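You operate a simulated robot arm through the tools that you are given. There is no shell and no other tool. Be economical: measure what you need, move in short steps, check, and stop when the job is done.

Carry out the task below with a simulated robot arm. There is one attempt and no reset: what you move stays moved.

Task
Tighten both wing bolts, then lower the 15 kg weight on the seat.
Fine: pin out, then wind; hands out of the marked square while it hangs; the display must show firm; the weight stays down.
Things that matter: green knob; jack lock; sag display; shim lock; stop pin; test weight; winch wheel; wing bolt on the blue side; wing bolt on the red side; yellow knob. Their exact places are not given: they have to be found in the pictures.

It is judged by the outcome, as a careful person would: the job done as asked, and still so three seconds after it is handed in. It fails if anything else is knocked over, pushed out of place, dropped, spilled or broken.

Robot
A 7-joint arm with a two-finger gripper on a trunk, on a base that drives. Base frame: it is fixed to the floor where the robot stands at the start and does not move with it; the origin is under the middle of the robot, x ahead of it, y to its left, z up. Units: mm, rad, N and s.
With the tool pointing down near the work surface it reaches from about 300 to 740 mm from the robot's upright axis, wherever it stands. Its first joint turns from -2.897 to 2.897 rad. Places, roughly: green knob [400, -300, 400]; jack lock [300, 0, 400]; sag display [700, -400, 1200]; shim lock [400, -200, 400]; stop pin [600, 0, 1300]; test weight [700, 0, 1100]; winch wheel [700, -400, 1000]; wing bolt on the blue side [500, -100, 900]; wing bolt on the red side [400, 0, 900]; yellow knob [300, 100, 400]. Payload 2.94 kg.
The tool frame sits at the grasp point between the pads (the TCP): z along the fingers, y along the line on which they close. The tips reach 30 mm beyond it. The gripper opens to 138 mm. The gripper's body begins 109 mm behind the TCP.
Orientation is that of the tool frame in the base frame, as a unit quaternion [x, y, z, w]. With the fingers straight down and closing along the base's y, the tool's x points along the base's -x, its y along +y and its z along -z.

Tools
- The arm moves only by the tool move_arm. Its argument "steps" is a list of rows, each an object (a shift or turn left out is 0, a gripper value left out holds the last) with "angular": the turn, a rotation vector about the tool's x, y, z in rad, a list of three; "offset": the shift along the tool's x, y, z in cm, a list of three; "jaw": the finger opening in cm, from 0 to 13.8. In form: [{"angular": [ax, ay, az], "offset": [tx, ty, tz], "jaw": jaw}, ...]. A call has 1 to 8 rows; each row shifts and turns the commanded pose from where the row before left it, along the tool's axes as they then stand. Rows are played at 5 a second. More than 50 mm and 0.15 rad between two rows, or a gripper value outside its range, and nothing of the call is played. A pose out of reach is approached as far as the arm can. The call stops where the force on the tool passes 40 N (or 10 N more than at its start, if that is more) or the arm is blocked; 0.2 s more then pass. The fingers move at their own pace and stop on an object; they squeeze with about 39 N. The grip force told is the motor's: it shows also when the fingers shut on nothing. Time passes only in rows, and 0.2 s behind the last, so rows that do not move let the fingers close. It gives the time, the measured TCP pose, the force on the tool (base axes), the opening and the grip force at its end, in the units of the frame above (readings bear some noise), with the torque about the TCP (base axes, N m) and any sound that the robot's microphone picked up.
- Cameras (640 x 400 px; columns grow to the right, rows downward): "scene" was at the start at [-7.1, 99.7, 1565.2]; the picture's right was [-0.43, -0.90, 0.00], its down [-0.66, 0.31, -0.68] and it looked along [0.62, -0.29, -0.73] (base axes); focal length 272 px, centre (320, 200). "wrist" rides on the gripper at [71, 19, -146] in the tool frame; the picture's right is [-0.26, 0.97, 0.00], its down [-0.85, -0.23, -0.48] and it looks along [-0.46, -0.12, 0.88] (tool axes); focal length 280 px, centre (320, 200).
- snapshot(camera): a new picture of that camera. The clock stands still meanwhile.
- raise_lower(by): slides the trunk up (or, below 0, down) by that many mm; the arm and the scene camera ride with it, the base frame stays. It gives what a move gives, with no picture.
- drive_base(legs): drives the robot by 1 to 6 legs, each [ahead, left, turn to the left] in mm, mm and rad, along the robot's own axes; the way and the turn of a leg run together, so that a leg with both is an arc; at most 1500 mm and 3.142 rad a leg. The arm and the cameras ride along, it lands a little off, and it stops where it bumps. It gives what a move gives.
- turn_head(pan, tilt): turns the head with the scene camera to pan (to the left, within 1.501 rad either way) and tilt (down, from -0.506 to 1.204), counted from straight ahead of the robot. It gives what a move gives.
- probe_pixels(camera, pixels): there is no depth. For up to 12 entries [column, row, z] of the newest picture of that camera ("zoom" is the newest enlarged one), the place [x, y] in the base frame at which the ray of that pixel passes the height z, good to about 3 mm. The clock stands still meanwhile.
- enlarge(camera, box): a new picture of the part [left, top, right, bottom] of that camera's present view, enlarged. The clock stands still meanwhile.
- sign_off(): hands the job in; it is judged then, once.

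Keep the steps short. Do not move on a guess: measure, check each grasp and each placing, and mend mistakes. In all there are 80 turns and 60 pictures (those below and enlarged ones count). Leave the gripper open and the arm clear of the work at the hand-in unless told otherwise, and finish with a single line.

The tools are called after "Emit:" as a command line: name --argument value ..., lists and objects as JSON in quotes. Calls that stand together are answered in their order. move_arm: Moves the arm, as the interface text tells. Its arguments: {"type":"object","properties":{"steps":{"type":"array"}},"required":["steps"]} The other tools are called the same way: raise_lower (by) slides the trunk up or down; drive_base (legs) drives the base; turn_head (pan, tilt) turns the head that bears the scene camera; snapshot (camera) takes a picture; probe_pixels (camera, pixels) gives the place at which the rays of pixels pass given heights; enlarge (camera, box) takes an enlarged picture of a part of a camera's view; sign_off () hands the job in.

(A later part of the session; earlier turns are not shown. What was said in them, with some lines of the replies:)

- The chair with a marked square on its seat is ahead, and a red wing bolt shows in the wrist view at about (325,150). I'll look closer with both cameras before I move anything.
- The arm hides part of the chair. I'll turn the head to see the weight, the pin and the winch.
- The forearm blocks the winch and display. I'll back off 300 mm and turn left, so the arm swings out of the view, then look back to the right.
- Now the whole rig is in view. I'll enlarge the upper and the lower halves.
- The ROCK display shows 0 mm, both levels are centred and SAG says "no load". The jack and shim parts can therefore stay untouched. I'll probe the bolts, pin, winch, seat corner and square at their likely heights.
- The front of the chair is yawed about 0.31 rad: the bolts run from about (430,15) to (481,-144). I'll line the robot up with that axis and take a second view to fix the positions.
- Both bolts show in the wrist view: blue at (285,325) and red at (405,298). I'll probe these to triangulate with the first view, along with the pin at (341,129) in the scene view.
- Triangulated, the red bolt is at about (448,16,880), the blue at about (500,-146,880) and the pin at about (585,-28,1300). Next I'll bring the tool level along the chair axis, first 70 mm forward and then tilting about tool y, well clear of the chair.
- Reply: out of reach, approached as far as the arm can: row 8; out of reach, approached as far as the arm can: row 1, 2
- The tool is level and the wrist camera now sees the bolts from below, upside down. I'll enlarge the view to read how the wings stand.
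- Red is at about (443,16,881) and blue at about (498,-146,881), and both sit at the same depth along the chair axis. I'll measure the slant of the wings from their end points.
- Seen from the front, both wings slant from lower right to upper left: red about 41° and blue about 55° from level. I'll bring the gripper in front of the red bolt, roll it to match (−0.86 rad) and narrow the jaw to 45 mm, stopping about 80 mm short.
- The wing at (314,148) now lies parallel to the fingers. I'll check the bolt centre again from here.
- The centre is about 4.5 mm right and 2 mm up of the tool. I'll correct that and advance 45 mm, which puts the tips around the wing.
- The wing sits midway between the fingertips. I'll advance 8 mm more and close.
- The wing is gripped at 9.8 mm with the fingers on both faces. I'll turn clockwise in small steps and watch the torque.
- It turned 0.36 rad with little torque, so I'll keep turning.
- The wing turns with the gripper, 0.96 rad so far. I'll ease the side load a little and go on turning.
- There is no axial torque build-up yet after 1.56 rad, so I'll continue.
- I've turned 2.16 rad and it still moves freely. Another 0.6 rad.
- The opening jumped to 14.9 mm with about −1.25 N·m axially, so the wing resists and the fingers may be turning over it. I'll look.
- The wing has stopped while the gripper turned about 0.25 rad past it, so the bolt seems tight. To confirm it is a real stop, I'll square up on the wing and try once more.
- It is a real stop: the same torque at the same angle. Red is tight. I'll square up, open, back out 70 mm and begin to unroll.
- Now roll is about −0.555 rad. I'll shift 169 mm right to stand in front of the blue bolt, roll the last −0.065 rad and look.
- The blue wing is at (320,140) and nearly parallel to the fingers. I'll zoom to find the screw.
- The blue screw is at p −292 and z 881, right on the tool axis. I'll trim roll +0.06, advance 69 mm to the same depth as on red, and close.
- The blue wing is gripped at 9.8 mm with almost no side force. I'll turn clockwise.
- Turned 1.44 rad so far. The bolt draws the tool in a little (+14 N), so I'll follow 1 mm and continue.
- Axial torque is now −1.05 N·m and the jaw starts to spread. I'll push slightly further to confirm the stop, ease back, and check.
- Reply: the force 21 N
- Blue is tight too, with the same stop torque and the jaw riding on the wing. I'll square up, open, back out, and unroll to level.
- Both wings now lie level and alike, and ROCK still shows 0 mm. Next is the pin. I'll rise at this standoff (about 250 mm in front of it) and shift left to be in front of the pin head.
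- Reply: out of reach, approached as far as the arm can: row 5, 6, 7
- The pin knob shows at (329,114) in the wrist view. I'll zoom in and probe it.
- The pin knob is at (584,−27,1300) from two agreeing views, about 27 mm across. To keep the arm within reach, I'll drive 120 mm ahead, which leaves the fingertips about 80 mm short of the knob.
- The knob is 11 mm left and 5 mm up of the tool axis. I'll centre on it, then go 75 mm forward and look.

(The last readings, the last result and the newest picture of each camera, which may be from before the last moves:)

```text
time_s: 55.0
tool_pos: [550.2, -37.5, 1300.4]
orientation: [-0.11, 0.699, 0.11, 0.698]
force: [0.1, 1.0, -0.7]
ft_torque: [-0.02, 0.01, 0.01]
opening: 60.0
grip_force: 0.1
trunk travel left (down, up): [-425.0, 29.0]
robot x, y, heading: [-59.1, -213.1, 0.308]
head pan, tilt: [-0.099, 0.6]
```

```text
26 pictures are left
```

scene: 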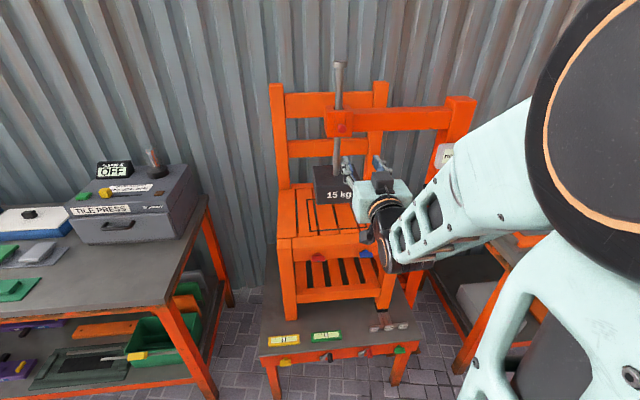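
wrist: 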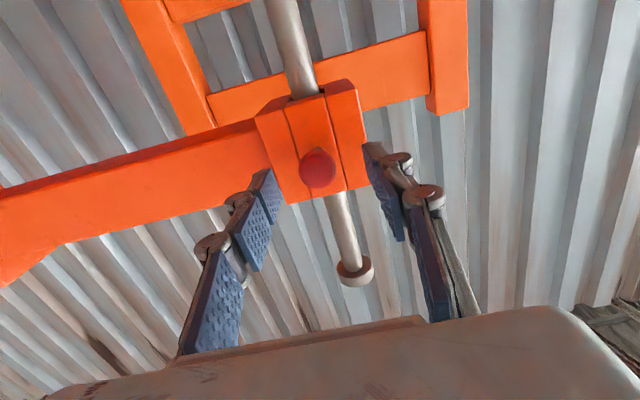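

The knob at (317,167) is centred between the fingertips. I'll go 12 mm further and close.

Emit:
move_arm --steps '[{"offset": [0, 0, 0.6]}, {"offset": [0, 0, 0.6]}, {"jaw": 1}, {}, {}, {}]'

Emit:
enlarge --camera "wrist" --box '[210, 90, 430, 228]'

```text
time_s: 56.4
tool_pos: [562.0, -35.9, 1299.6]
orientation: [-0.109, 0.699, 0.109, 0.699]
force: [1.3, -5.8, -0.9]
ft_torque: [-0.03, 0.01, -0.23]
opening: 24.3
grip_force: 45.2
trunk travel left (down, up): [-425.0, 29.0]
robot x, y, heading: [-58.2, -215.6, 0.314]
head pan, tilt: [-0.099, 0.6]
```

```text
2.90 times, centred on (320, 159) of wrist
```

zoom: 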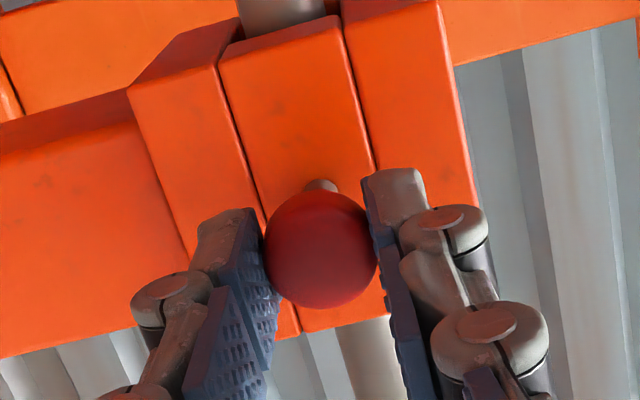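

The knob is gripped at 24.3 mm. I'll pull straight out in 1 cm steps.

Emit:
move_arm --steps '[{"offset": [0, 0, -1]}, {"offset": [0, 0, -1]}, {"offset": [0, 0, -1]}, {"offset": [0, 0, -1]}, {}]'

Emit:
snapshot --camera "wrist"

```text
time_s: 57.5
tool_pos: [532.4, -44.9, 1300.6]
orientation: [-0.109, 0.697, 0.11, 0.7]
force: [28.2, 5.4, -3.7]
ft_torque: [-0.16, 0.55, -0.2]
opening: 24.6
grip_force: 45.0
trunk travel left (down, up): [-425.0, 29.0]
robot x, y, heading: [-55.5, -216.8, 0.309]
head pan, tilt: [-0.099, 0.6]
stopped in row 5: the force on the tool passed its limit at 42 N (the readings are from after the stop); the commanded pose is now the measured one
```

```text
24 pictures are left
```

wrist: 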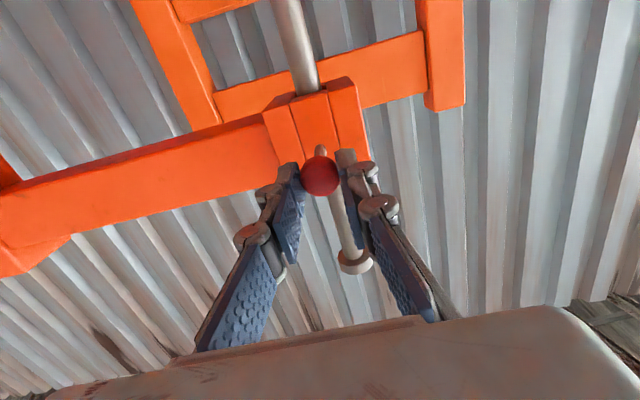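

The pin came out 31 mm and then hit a stop at 42 N, which looks like its captive end. I'll open, back off and see whether it stays out.

Emit:
move_arm --steps '[{"jaw": 6}, {}, {}, {"offset": [0, 0, -2]}, {"offset": [0, 0, -2.5]}, {"offset": [0, 0, -2.5]}]'

Emit:
enlarge --camera "scene" --box '[260, 60, 460, 185]'

Emit:
enlarge --camera "wrist" --box '[210, 70, 430, 208]'

```text
time_s: 58.9
tool_pos: [470.8, -62.6, 1309.2]
orientation: [-0.11, 0.695, 0.111, 0.702]
force: [0.6, -0.3, 0.3]
ft_torque: [0.03, 0.0, 0.01]
opening: 60.0
grip_force: 0.0
out of reach, approached as far as the arm can: row 6
trunk travel left (down, up): [-425.0, 29.0]
robot x, y, heading: [-58.9, -216.8, 0.315]
head pan, tilt: [-0.099, 0.6]
```

```text
3.20 times, centred on (360, 122) of scene
```

zoom: 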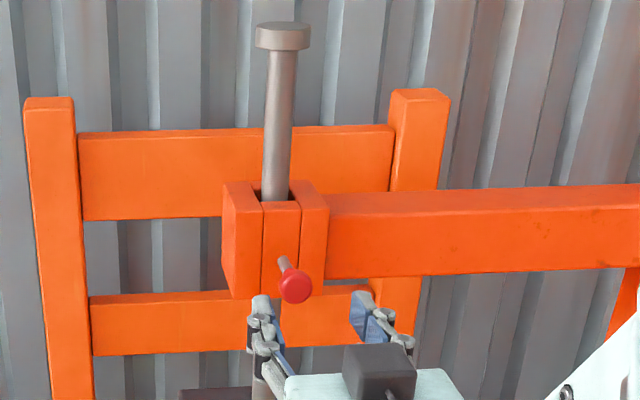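

```text
2.90 times, centred on (320, 139) of wrist
```

zoom: 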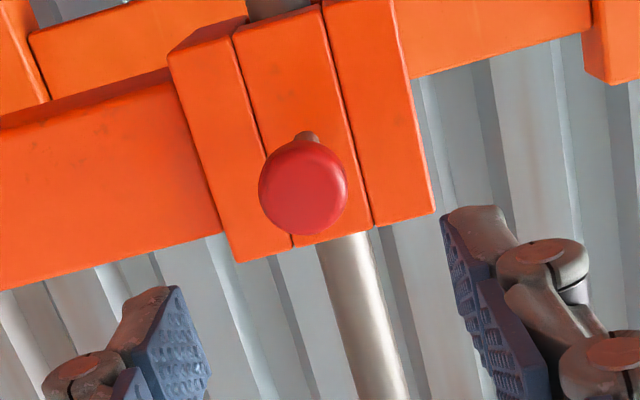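

The pin is out, shaft showing, and it stays out. Now the winch wheel. I'll back off 200 mm, lower the tool to about z 1030, and look right.

Emit:
drive_base --legs '[[-200, 0, 0]]'

Emit:
move_arm --steps '[{"offset": [4.8, 0, 0], "jaw": 8}, {"offset": [4.8, 0, 0]}, {"offset": [4.8, 0, 0]}, {"offset": [4.8, 0, 0]}, {"offset": [4.8, 0, 0]}, {"offset": [4, 0, 0]}]'

Emit:
turn_head --pan -0.35 --tilt 0.6

Emit:
snapshot --camera "scene"

Emit:
snapshot --camera "wrist"

```text
time_s: 60.4
tool_pos: [285.2, -124.3, 1310.0]
orientation: [-0.109, 0.695, 0.109, 0.703]
force: [-0.6, -0.3, 0.9]
ft_torque: [-0.01, 0.02, 0.04]
opening: 60.2
grip_force: 0.1
trunk travel left (down, up): [-425.0, 29.0]
robot x, y, heading: [-243.4, -278.0, 0.308]
head pan, tilt: [-0.099, 0.6]
```

```text
time_s: 61.8
tool_pos: [304.5, -117.6, 1034.3]
orientation: [-0.108, 0.696, 0.108, 0.701]
force: [0.0, 0.3, -0.5]
ft_torque: [0.02, 0.0, 0.0]
opening: 79.9
grip_force: 0.0
out of reach, approached as far as the arm can: row 1, 2
trunk travel left (down, up): [-425.0, 29.0]
robot x, y, heading: [-247.5, -275.8, 0.313]
head pan, tilt: [-0.099, 0.6]
```

```text
time_s: 62.6
tool_pos: [302.7, -118.4, 1033.9]
orientation: [-0.108, 0.696, 0.109, 0.701]
force: [0.2, -0.6, 0.2]
ft_torque: [-0.03, 0.0, 0.03]
opening: 80.0
grip_force: 0.0
trunk travel left (down, up): [-425.0, 29.0]
robot x, y, heading: [-245.0, -272.6, 0.309]
head pan, tilt: [-0.351, 0.6]
```

```text
21 pictures are left
```

scene: 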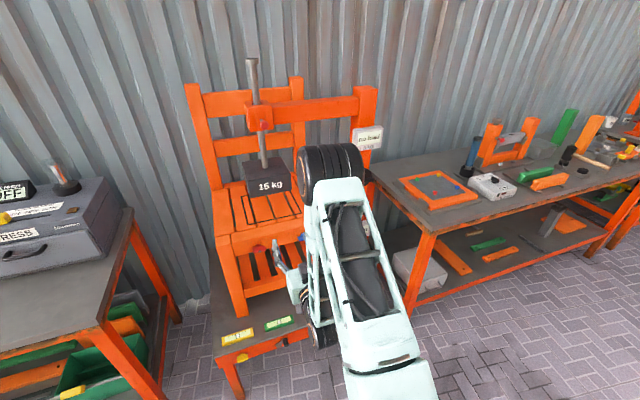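

```text
20 pictures are left
```

wrist: 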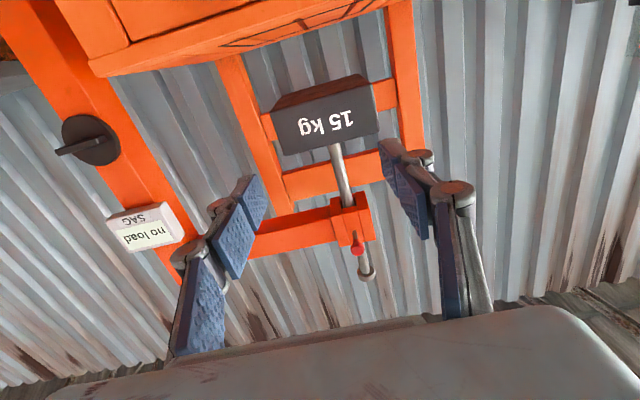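

The wheel shows at (93,140) in the wrist view. I'll probe it, and also the bench corner at (435,232), to keep clear of it.

Emit:
probe_pixels --camera "wrist" --pixels '[[95, 140, 1000], [95, 140, 1020], [95, 140, 1040], [95, 140, 1060]]'

Emit:
probe_pixels --camera "scene" --pixels '[[435, 232, 900], [435, 232, 800], [372, 170, 900], [300, 338, 440]]'

Emit:
enlarge --camera "wrist" --box '[30, 90, 190, 190]'

```text
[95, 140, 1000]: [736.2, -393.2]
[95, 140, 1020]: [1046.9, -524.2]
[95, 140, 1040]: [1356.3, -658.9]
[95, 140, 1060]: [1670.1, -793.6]
```

```text
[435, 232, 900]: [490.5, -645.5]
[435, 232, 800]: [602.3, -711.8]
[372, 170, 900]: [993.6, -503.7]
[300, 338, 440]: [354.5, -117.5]
```

```text
4.00 times, centred on (110, 140) of wrist
```

zoom: 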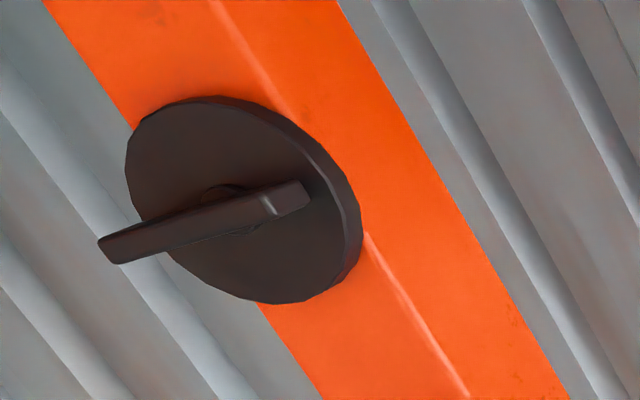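

The wheel is at about (725,−397,1000), with its bar handle pointing forward. The bench corner is well clear of the path. I'll drive 394 mm right and 100 mm ahead to stand squarely in front of the wheel.

Emit:
drive_base --legs '[[0, -394, 0], [100, 0, 0]]'

Emit:
snapshot --camera "wrist"

```text
time_s: 67.4
tool_pos: [519.1, -471.7, 1035.7]
orientation: [-0.108, 0.696, 0.108, 0.702]
force: [-0.4, 0.0, -0.7]
ft_torque: [0.0, 0.01, -0.03]
opening: 79.8
grip_force: 0.1
trunk travel left (down, up): [-425.0, 29.0]
robot x, y, heading: [-26.1, -626.1, 0.31]
head pan, tilt: [-0.351, 0.6]
```

```text
18 pictures are left
```

wrist: 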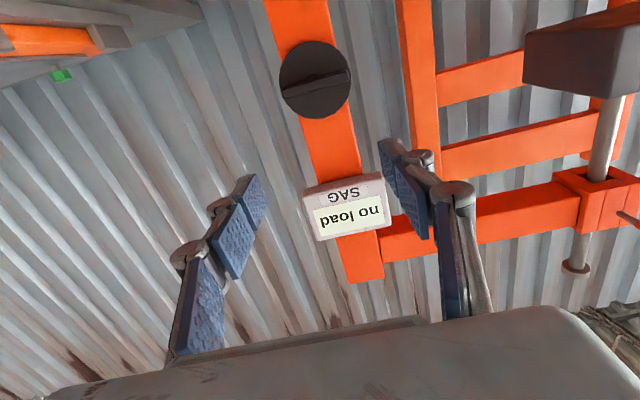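

Emit:
enlarge --camera "wrist" --box '[240, 20, 400, 120]'

Emit:
probe_pixels --camera "wrist" --pixels '[[315, 80, 990], [315, 80, 1000], [315, 80, 1010], [315, 80, 980]]'

```text
4.00 times, centred on (320, 70) of wrist
```

zoom: 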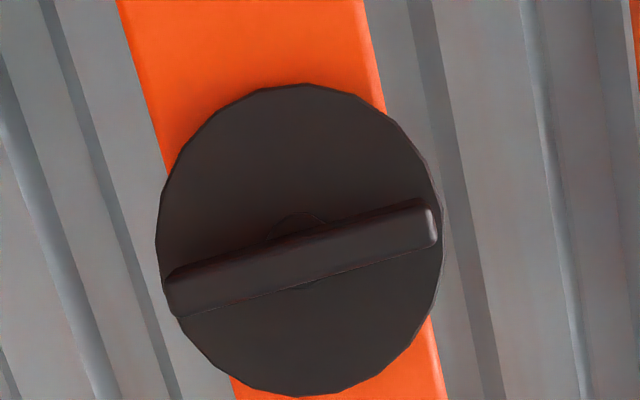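

```text
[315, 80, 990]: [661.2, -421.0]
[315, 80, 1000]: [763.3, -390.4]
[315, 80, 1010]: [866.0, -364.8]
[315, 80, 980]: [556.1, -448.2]
```

The handle bar lies level across a disc of about 94 mm, centred near (730,−402,997). I need the fingers above and below it, so I'll go 39 mm down, roll +1.57, then drive 100 mm ahead for reach.

Emit:
move_arm --steps '[{"offset": [3.9, 0.25, 0], "jaw": 5}, {"angular": [0, 0, 0.1428]}, {"angular": [0, 0, 0.1428]}, {"angular": [0, 0, 0.1428]}, {"angular": [0, 0, 0.1428]}, {"angular": [0, 0, 0.1428]}, {"angular": [0, 0, 0.1428]}, {"angular": [0, 0, 0.1428]}]'

Emit:
move_arm --steps '[{"angular": [0, 0, 0.1428]}, {"angular": [0, 0, 0.1428]}, {"angular": [0, 0, 0.1428]}, {"angular": [0, 0, 0.1428]}]'

Emit:
drive_base --legs '[[100, 0, 0]]'

Emit:
snapshot --camera "wrist"

Emit:
snapshot --camera "scene"

```text
time_s: 69.2
tool_pos: [517.6, -470.6, 996.3]
orientation: [0.24, 0.662, 0.432, 0.564]
force: [-0.4, -0.5, 0.3]
ft_torque: [0.02, 0.0, 0.04]
opening: 50.1
grip_force: 0.3
trunk travel left (down, up): [-425.0, 29.0]
robot x, y, heading: [-33.9, -627.8, 0.309]
head pan, tilt: [-0.351, 0.6]
```

```text
time_s: 70.2
tool_pos: [517.8, -469.5, 996.9]
orientation: [0.416, 0.567, 0.573, 0.42]
force: [-0.4, -0.4, 0.8]
ft_torque: [0.03, 0.04, -0.01]
opening: 50.0
grip_force: 0.1
trunk travel left (down, up): [-425.0, 29.0]
robot x, y, heading: [-32.6, -628.9, 0.306]
head pan, tilt: [-0.351, 0.6]
```

```text
time_s: 71.4
tool_pos: [612.2, -441.9, 995.8]
orientation: [0.417, 0.568, 0.572, 0.42]
force: [-0.7, 0.8, -1.3]
ft_torque: [-0.01, -0.03, 0.0]
opening: 49.9
grip_force: 0.1
trunk travel left (down, up): [-425.0, 29.0]
robot x, y, heading: [64.1, -596.3, 0.304]
head pan, tilt: [-0.351, 0.6]
```

```text
16 pictures are left
```

wrist: 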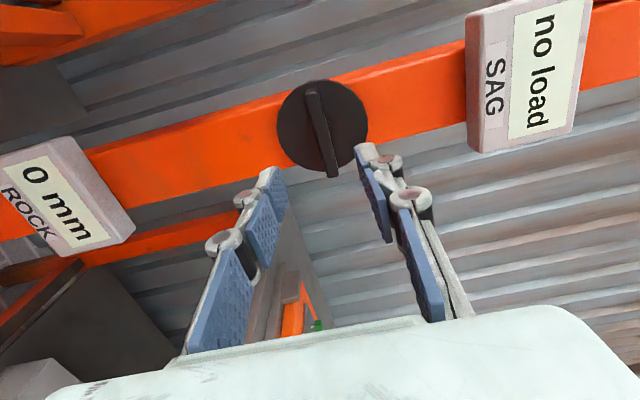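

```text
15 pictures are left
```

scene: 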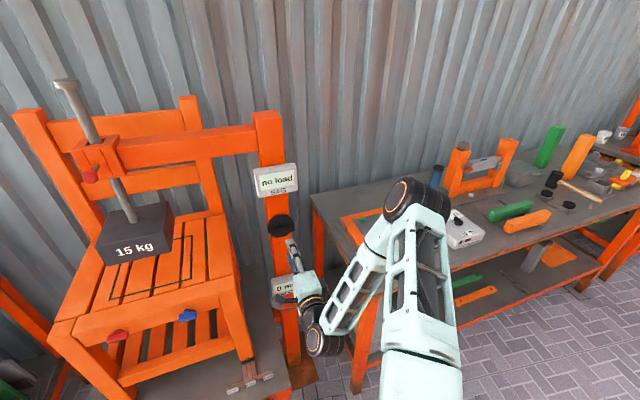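

The handle at (321,130) lies along the finger faces. I'll check its height and centre with a probe.

Emit:
probe_pixels --camera "wrist" --pixels '[[321, 130, 985], [321, 130, 990], [321, 130, 995], [321, 130, 1000], [321, 125, 995], [331, 175, 995], [312, 94, 995]]'

```text
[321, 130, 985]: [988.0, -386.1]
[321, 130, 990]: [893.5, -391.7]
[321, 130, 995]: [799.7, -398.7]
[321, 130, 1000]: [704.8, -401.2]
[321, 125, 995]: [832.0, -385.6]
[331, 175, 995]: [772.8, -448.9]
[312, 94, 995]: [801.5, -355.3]
```

The handle centre is 5 mm left and 3 mm up of the tool. I'll centre on it and advance 75 mm.

Emit:
move_arm --steps '[{"offset": [0.5, 0.3, 0]}, {"offset": [0, 0, 2.5]}, {"offset": [0, 0, 2.5]}, {"offset": [0, 0, 2.5]}, {}]'

Emit:
snapshot --camera "wrist"

```text
time_s: 72.6
tool_pos: [683.4, -412.2, 1001.8]
orientation: [0.417, 0.567, 0.572, 0.421]
force: [0.0, 0.2, -0.3]
ft_torque: [0.02, 0.02, 0.0]
opening: 50.0
grip_force: 0.0
trunk travel left (down, up): [-425.0, 29.0]
robot x, y, heading: [64.2, -600.6, 0.305]
head pan, tilt: [-0.351, 0.6]
```

```text
14 pictures are left
```

wrist: 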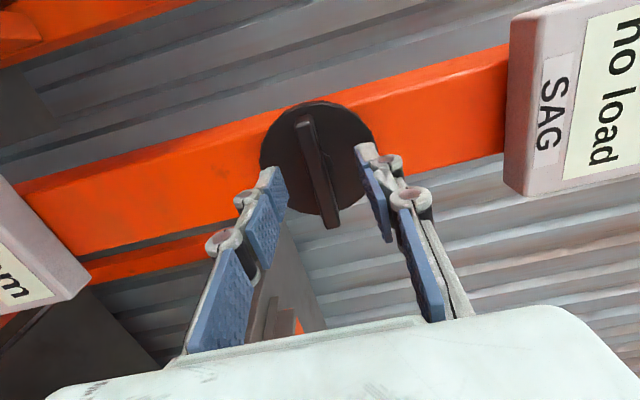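

The tips are already a little past the handle front at (317,168). I'll advance 6 mm and close.

Emit:
move_arm --steps '[{"offset": [0, 0, 0.6]}, {"jaw": 0.5}, {}, {}, {}]'

Emit:
enlarge --camera "wrist" --box '[210, 90, 430, 228]'

```text
time_s: 73.8
tool_pos: [688.6, -412.9, 999.7]
orientation: [0.417, 0.568, 0.572, 0.42]
force: [-1.4, 0.0, -4.3]
ft_torque: [-0.04, 0.14, -0.09]
opening: 11.7
grip_force: 38.6
trunk travel left (down, up): [-425.0, 29.0]
robot x, y, heading: [66.9, -597.0, 0.304]
head pan, tilt: [-0.351, 0.6]
```

```text
2.90 times, centred on (320, 159) of wrist
```

zoom: 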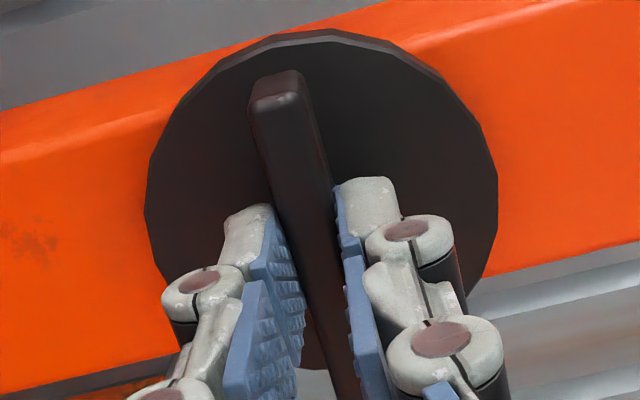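

The handle is gripped at 11.7 mm. I'll try 0.36 rad counter-clockwise, then check the weight with the scene camera. Its bottom is now at about row 262.

Emit:
move_arm --steps '[{"angular": [0, 0, -0.12]}, {"angular": [0, 0, -0.12]}, {"angular": [0, 0, -0.12]}, {}]'

Emit:
enlarge --camera "scene" --box '[0, 60, 320, 260]'

```text
time_s: 74.8
tool_pos: [687.8, -412.5, 999.2]
orientation: [0.308, 0.633, 0.487, 0.516]
force: [-12.1, -1.5, -3.2]
ft_torque: [1.57, 0.67, -0.06]
opening: 20.9
grip_force: 44.4
trunk travel left (down, up): [-425.0, 29.0]
robot x, y, heading: [62.8, -594.2, 0.305]
head pan, tilt: [-0.351, 0.6]
```

```text
2.00 times, centred on (160, 160) of scene
```

zoom: 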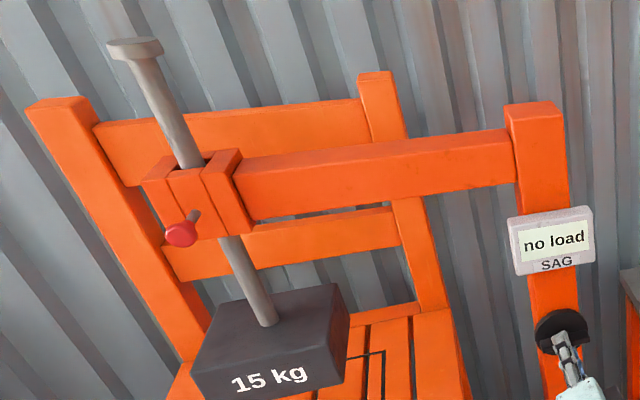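

The jaw spread at once with +1.57 N·m against me, so counter-clockwise is blocked. I'll square up again and try clockwise.

Emit:
move_arm --steps '[{"angular": [0, 0, 0.12]}, {"angular": [0, 0, 0.12]}, {"angular": [0, 0, 0.12]}, {}, {"angular": [0, 0, 0.12]}, {"angular": [0, 0, 0.12]}, {}]'

Emit:
move_arm --steps '[{"angular": [0, 0, 0.12]}, {"angular": [0, 0, 0.12]}, {"angular": [0, 0, 0.12]}, {}]'

```text
time_s: 76.4
tool_pos: [689.2, -414.3, 1000.0]
orientation: [0.483, 0.512, 0.618, 0.35]
force: [4.2, -3.4, 2.0]
ft_torque: [-0.05, 0.15, -0.79]
opening: 11.6
grip_force: 39.0
trunk travel left (down, up): [-425.0, 29.0]
robot x, y, heading: [63.3, -595.0, 0.308]
head pan, tilt: [-0.351, 0.6]
```

```text
time_s: 77.4
tool_pos: [688.8, -413.8, 999.4]
orientation: [0.566, 0.416, 0.672, 0.233]
force: [9.8, -7.3, 8.7]
ft_torque: [0.02, -0.05, -0.29]
opening: 11.9
grip_force: 38.6
trunk travel left (down, up): [-425.0, 29.0]
robot x, y, heading: [65.4, -600.6, 0.307]
head pan, tilt: [-0.351, 0.6]
```

Clockwise turns freely. I'll continue as far as the wrist allows.

Emit:
move_arm --steps '[{"angular": [0, 0, 0.12]}, {"angular": [0, 0, 0.12]}, {"angular": [0, 0, 0.12]}, {"angular": [0, 0, 0.12]}, {}]'

Emit:
enlarge --camera "scene" --box '[0, 60, 320, 260]'

```text
time_s: 78.6
tool_pos: [689.8, -414.4, 1000.2]
orientation: [0.649, 0.27, 0.708, 0.066]
force: [11.0, -10.0, 8.2]
ft_torque: [-0.05, 0.09, -0.41]
opening: 11.9
grip_force: 38.4
trunk travel left (down, up): [-425.0, 29.0]
robot x, y, heading: [62.3, -595.1, 0.306]
head pan, tilt: [-0.351, 0.6]
```

```text
2.00 times, centred on (160, 160) of scene
```

zoom: 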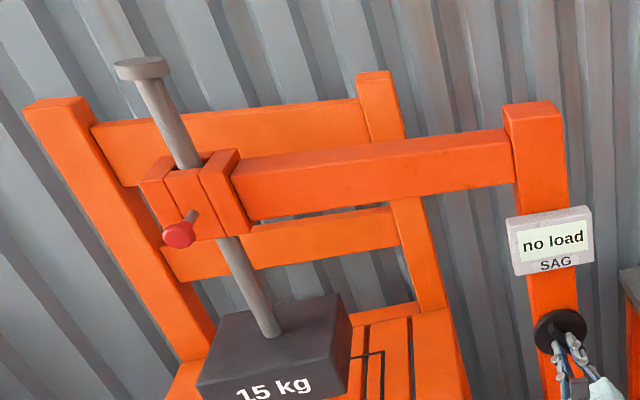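

The weight came down: its rod top moved from row 45 to 67 in the zoom. So clockwise lowers it. I'll go a bit further before I regrip.

Emit:
move_arm --steps '[{"angular": [0, 0, 0.12]}, {"angular": [0, 0, 0.12]}, {"angular": [0, 0, 0.12]}, {"angular": [0, 0, 0.12]}, {}]'

```text
time_s: 79.8
tool_pos: [689.6, -415.1, 999.3]
orientation: [0.694, 0.108, 0.704, -0.104]
force: [16.7, -7.8, 8.7]
ft_torque: [0.21, -0.64, -0.26]
opening: 11.7
grip_force: 38.5
trunk travel left (down, up): [-425.0, 29.0]
robot x, y, heading: [62.3, -600.4, 0.302]
head pan, tilt: [-0.351, 0.6]
```

It still turns with the wrist free, so I'll ease 1 mm inward and continue.

Emit:
move_arm --steps '[{"offset": [0, 0, 0.1]}, {"angular": [0, 0, 0.12]}, {"angular": [0, 0, 0.12]}, {"angular": [0, 0, 0.12]}, {"angular": [0, 0, 0.12]}, {}]'

```text
time_s: 81.2
tool_pos: [688.5, -415.1, 999.4]
orientation: [0.701, -0.061, 0.658, -0.268]
force: [0.8, -14.3, 4.9]
ft_torque: [0.19, -0.64, -0.61]
opening: 11.5
grip_force: 38.6
trunk travel left (down, up): [-425.0, 29.0]
robot x, y, heading: [62.6, -597.2, 0.307]
head pan, tilt: [-0.351, 0.6]
```

Emit:
move_arm --steps '[{"angular": [0, 0, 0.12]}, {"angular": [0, 0, 0.12]}, {"angular": [0, 0, 0.12]}, {"angular": [0, 0, 0.12]}, {}]'

Emit:
enlarge --camera "scene" --box '[0, 60, 320, 260]'

```text
time_s: 82.4
tool_pos: [690.4, -415.5, 999.8]
orientation: [0.666, -0.227, 0.576, -0.417]
force: [0.8, -17.0, 3.0]
ft_torque: [0.04, -0.08, -0.47]
opening: 11.6
grip_force: 38.4
trunk travel left (down, up): [-425.0, 29.0]
robot x, y, heading: [63.4, -601.3, 0.309]
head pan, tilt: [-0.351, 0.6]
```

```text
2.00 times, centred on (160, 160) of scene
```

zoom: 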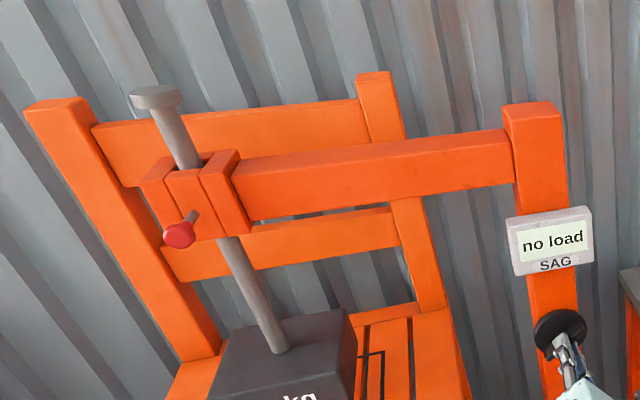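

The weight keeps coming down steadily. I'll ease the side load of about −17 N in y by 1.5 mm and continue.

Emit:
move_arm --steps '[{"offset": [0.12, 0.08, 0]}, {"angular": [0, 0, 0.12]}, {"angular": [0, 0, 0.12]}, {"angular": [0, 0, 0.12]}, {"angular": [0, 0, 0.12]}, {}]'

```text
time_s: 83.8
tool_pos: [690.5, -414.2, 1000.8]
orientation: [0.598, -0.38, 0.457, -0.538]
force: [-7.0, -14.8, -13.8]
ft_torque: [-0.16, 0.25, -0.88]
opening: 11.7
grip_force: 38.2
out of reach, approached as far as the arm can: row 5
trunk travel left (down, up): [-425.0, 29.0]
robot x, y, heading: [62.7, -603.3, 0.305]
head pan, tilt: [-0.351, 0.6]
```

The wrist is at its limit now. I'll open, back out 40 mm, unroll by π (the bar is symmetric) and grip again.

Emit:
move_arm --steps '[{"jaw": 5}, {}, {"offset": [0, 0, -2]}, {"offset": [0, 0, -2]}, {"angular": [0, 0, -0.1428]}, {"angular": [0, 0, -0.1428]}, {"angular": [0, 0, -0.1428]}, {"angular": [0, 0, -0.1428]}]'

Emit:
move_arm --steps '[{"angular": [0, 0, -0.1428]}, {"angular": [0, 0, -0.1428]}, {"angular": [0, 0, -0.1428]}, {"angular": [0, 0, -0.1428]}, {"angular": [0, 0, -0.1428]}, {"angular": [0, 0, -0.1428]}, {"angular": [0, 0, -0.1428]}, {"angular": [0, 0, -0.1428]}]'

Emit:
move_arm --steps '[{"angular": [0, 0, -0.1428]}, {"angular": [0, 0, -0.1428]}, {"angular": [0, 0, -0.1428]}, {"angular": [0, 0, -0.1428]}, {"angular": [0, 0, -0.1428]}, {"angular": [0, 0, -0.1428]}, {"angular": [0, 0, -0.1428]}, {"angular": [0, 0, -0.1428]}]'

Emit:
move_arm --steps '[{"angular": [0, 0, -0.1428]}, {"angular": [0, 0, -0.1428]}, {}]'

Emit:
snapshot --camera "wrist"

```text
time_s: 85.6
tool_pos: [651.7, -425.7, 1003.1]
orientation: [0.677, -0.192, 0.594, -0.391]
force: [0.5, 0.1, -0.3]
ft_torque: [0.01, -0.01, 0.01]
opening: 49.9
grip_force: 0.1
trunk travel left (down, up): [-425.0, 29.0]
robot x, y, heading: [63.2, -601.5, 0.305]
head pan, tilt: [-0.351, 0.6]
```

```text
time_s: 87.4
tool_pos: [651.0, -426.7, 1002.3]
orientation: [0.674, 0.204, 0.71, -0.006]
force: [0.8, 1.3, 0.6]
ft_torque: [-0.01, 0.01, -0.03]
opening: 49.8
grip_force: 0.0
trunk travel left (down, up): [-425.0, 29.0]
robot x, y, heading: [61.5, -595.7, 0.303]
head pan, tilt: [-0.351, 0.6]
```

```text
time_s: 89.2
tool_pos: [651.2, -425.4, 1002.3]
orientation: [0.457, 0.536, 0.601, 0.378]
force: [0.7, 0.4, -0.6]
ft_torque: [-0.02, 0.0, -0.02]
opening: 49.9
grip_force: 0.1
trunk travel left (down, up): [-425.0, 29.0]
robot x, y, heading: [64.5, -597.3, 0.307]
head pan, tilt: [-0.351, 0.6]
```

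```text
time_s: 90.0
tool_pos: [651.8, -426.5, 1002.5]
orientation: [0.376, 0.595, 0.541, 0.46]
force: [0.7, 0.2, 0.2]
ft_torque: [0.04, -0.01, 0.0]
opening: 49.8
grip_force: 0.1
trunk travel left (down, up): [-425.0, 29.0]
robot x, y, heading: [60.3, -597.5, 0.305]
head pan, tilt: [-0.351, 0.6]
```

```text
9 pictures are left
```

wrist: 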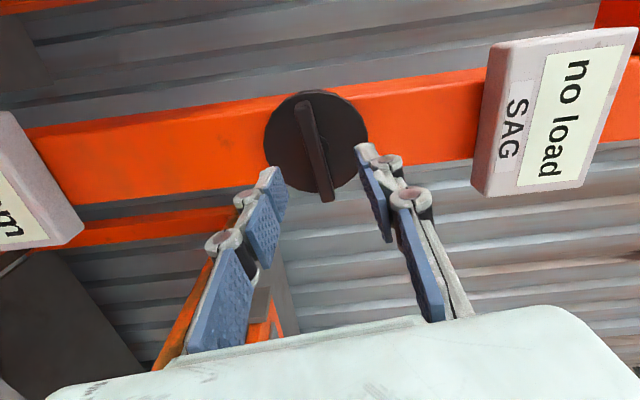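

The winch held and the bar lies between the fingers as before. I'll trim 2 mm, advance 40 mm, grip and wind on.

Emit:
move_arm --steps '[{"offset": [0.2, -0.22, 0]}, {"offset": [0, 0, 2]}, {"offset": [0, 0, 2]}, {"jaw": 0.5}, {}, {}, {}]'

Emit:
move_arm --steps '[{"angular": [0, 0, 0.12]}, {"angular": [0, 0, 0.12]}, {"angular": [0, 0, 0.12]}, {"angular": [0, 0, 0.12]}, {}]'

```text
time_s: 91.6
tool_pos: [690.3, -413.4, 998.4]
orientation: [0.376, 0.595, 0.542, 0.459]
force: [-0.1, -0.8, -2.8]
ft_torque: [0.01, 0.08, 0.03]
opening: 11.8
grip_force: 39.0
trunk travel left (down, up): [-425.0, 29.0]
robot x, y, heading: [62.0, -602.0, 0.306]
head pan, tilt: [-0.351, 0.6]
```

```text
time_s: 92.8
tool_pos: [690.4, -412.7, 1000.1]
orientation: [0.507, 0.488, 0.636, 0.317]
force: [5.7, -1.6, -1.0]
ft_torque: [-0.09, 0.15, -0.44]
opening: 11.8
grip_force: 38.6
trunk travel left (down, up): [-425.0, 29.0]
robot x, y, heading: [62.0, -594.3, 0.303]
head pan, tilt: [-0.351, 0.6]
```

It's gripped and winding freely with no side load. I'll continue.

Emit:
move_arm --steps '[{"angular": [0, 0, 0.12]}, {"angular": [0, 0, 0.12]}, {"angular": [0, 0, 0.12]}, {"angular": [0, 0, 0.12]}, {"angular": [0, 0, 0.12]}, {"angular": [0, 0, 0.12]}, {}]'

Emit:
enlarge --camera "scene" --box '[0, 80, 320, 280]'

```text
time_s: 94.4
tool_pos: [689.9, -413.2, 1000.8]
orientation: [0.646, 0.276, 0.708, 0.073]
force: [7.5, -10.4, 8.1]
ft_torque: [-0.1, 0.19, -0.42]
opening: 12.1
grip_force: 38.3
trunk travel left (down, up): [-425.0, 29.0]
robot x, y, heading: [65.8, -597.4, 0.303]
head pan, tilt: [-0.351, 0.6]
```

```text
2.00 times, centred on (160, 180) of scene
```

zoom: 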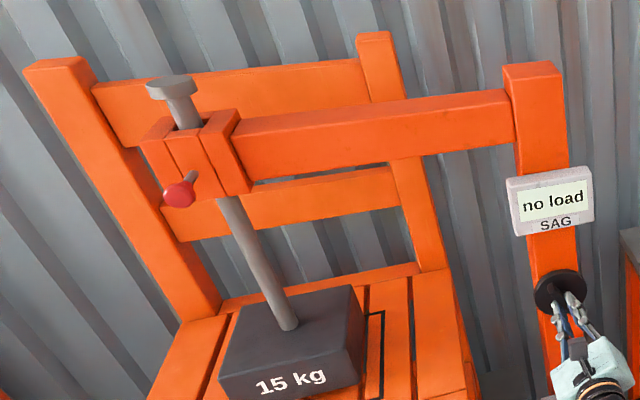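

The weight is nearing the seat and SAG still says "no load". I'll keep winding.

Emit:
move_arm --steps '[{"angular": [0, 0, 0.12]}, {"angular": [0, 0, 0.12]}, {"angular": [0, 0, 0.12]}, {"angular": [0, 0, 0.12]}, {"angular": [0, 0, 0.12]}, {}]'

Emit:
move_arm --steps '[{"angular": [0, 0, 0.12]}, {"angular": [0, 0, 0.12]}, {"angular": [0, 0, 0.12]}, {"angular": [0, 0, 0.12]}, {}]'

Emit:
enlarge --camera "scene" --box '[0, 80, 320, 280]'

```text
time_s: 95.8
tool_pos: [689.4, -414.5, 1001.5]
orientation: [0.699, 0.072, 0.697, -0.14]
force: [11.3, -11.5, 10.7]
ft_torque: [0.19, -0.64, -0.32]
opening: 11.6
grip_force: 38.8
trunk travel left (down, up): [-425.0, 29.0]
robot x, y, heading: [65.3, -599.7, 0.304]
head pan, tilt: [-0.351, 0.6]
```

```text
time_s: 97.0
tool_pos: [690.0, -414.2, 1001.4]
orientation: [0.697, -0.096, 0.644, -0.301]
force: [8.1, -15.7, 8.2]
ft_torque: [-0.81, -0.76, -0.45]
opening: 12.5
grip_force: 39.5
trunk travel left (down, up): [-425.0, 29.0]
robot x, y, heading: [60.8, -599.2, 0.302]
head pan, tilt: [-0.351, 0.6]
```

```text
2.00 times, centred on (160, 180) of scene
```

zoom: 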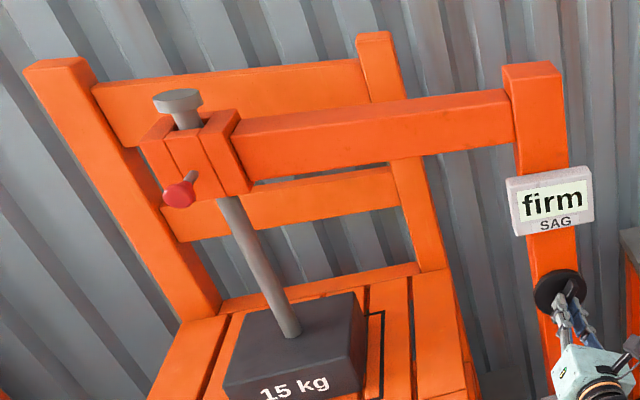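

The display shows "firm", the weight sits on the seat, and the wheel has met its stop (about −1 N·m). I'll relax the twist by 0.05 rad without turning the wheel, open, and back straight out.

Emit:
move_arm --steps '[{"angular": [0, 0, -0.05]}, {"jaw": 6}, {}, {}, {"offset": [0, 0, -2]}, {"offset": [0, 0, -3]}, {"offset": [0, 0, -3]}]'

Emit:
drive_base --legs '[[-250, 0, 0]]'

Emit:
move_arm --steps '[{}, {}, {}, {}, {}, {}, {}, {}]'

Emit:
snapshot --camera "scene"

```text
time_s: 98.6
tool_pos: [613.8, -436.8, 999.3]
orientation: [0.7, -0.076, 0.651, -0.284]
force: [0.2, -0.5, -0.1]
ft_torque: [-0.01, -0.02, 0.0]
opening: 60.2
grip_force: 0.1
trunk travel left (down, up): [-425.0, 29.0]
robot x, y, heading: [60.7, -597.9, 0.307]
head pan, tilt: [-0.351, 0.6]
```

```text
time_s: 100.4
tool_pos: [374.5, -513.1, 998.4]
orientation: [0.7, -0.078, 0.651, -0.284]
force: [-0.2, -0.3, -0.4]
ft_torque: [0.0, -0.02, 0.02]
opening: 59.8
grip_force: 0.1
trunk travel left (down, up): [-425.0, 29.0]
robot x, y, heading: [-179.3, -675.7, 0.305]
head pan, tilt: [-0.351, 0.6]
```

```text
time_s: 102.2
tool_pos: [374.3, -512.5, 997.9]
orientation: [0.7, -0.077, 0.651, -0.284]
force: [-0.2, 0.1, 0.5]
ft_torque: [-0.01, 0.0, 0.0]
opening: 59.9
grip_force: 0.0
trunk travel left (down, up): [-425.0, 29.0]
robot x, y, heading: [-177.4, -675.1, 0.302]
head pan, tilt: [-0.351, 0.6]
```

```text
6 pictures are left
```

scene: 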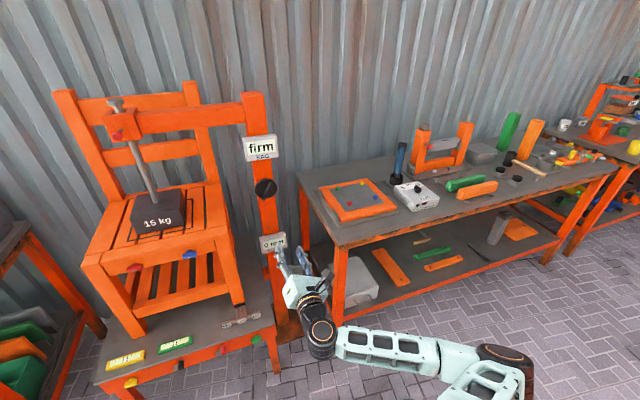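

The arm is clear and the display still reads "firm". One last close look at the weight, the bolts and the levels.

Emit:
enlarge --camera "scene" --box '[60, 180, 300, 330]'

Emit:
enlarge --camera "scene" --box '[80, 290, 256, 400]'

```text
2.67 times, centred on (180, 255) of scene
```

zoom: 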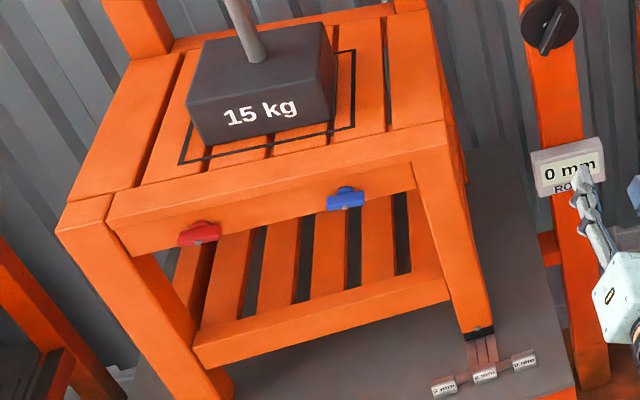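

```text
3.64 times, centred on (168, 345) of scene
```

zoom: 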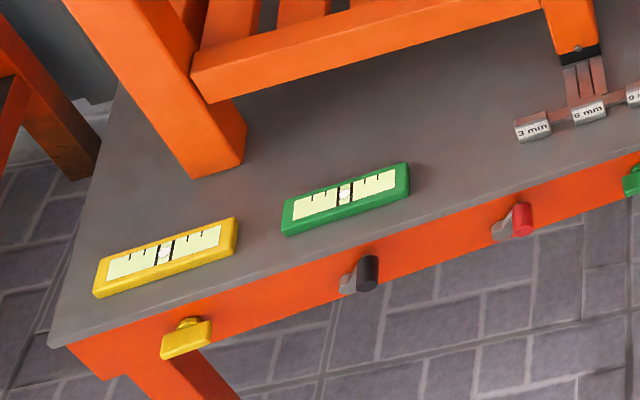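

The weight rests inside the square, both bolts are tight, SAG reads "firm", ROCK reads 0 mm and the levels are centred. The gripper is open and clear, so I'll hand the job in.

Emit:
sign_off

```text
The job is handed in.
```

Both wing bolts are tight, the stop pin is out, and the 15 kg weight is down on the seat with the sag display showing "firm".
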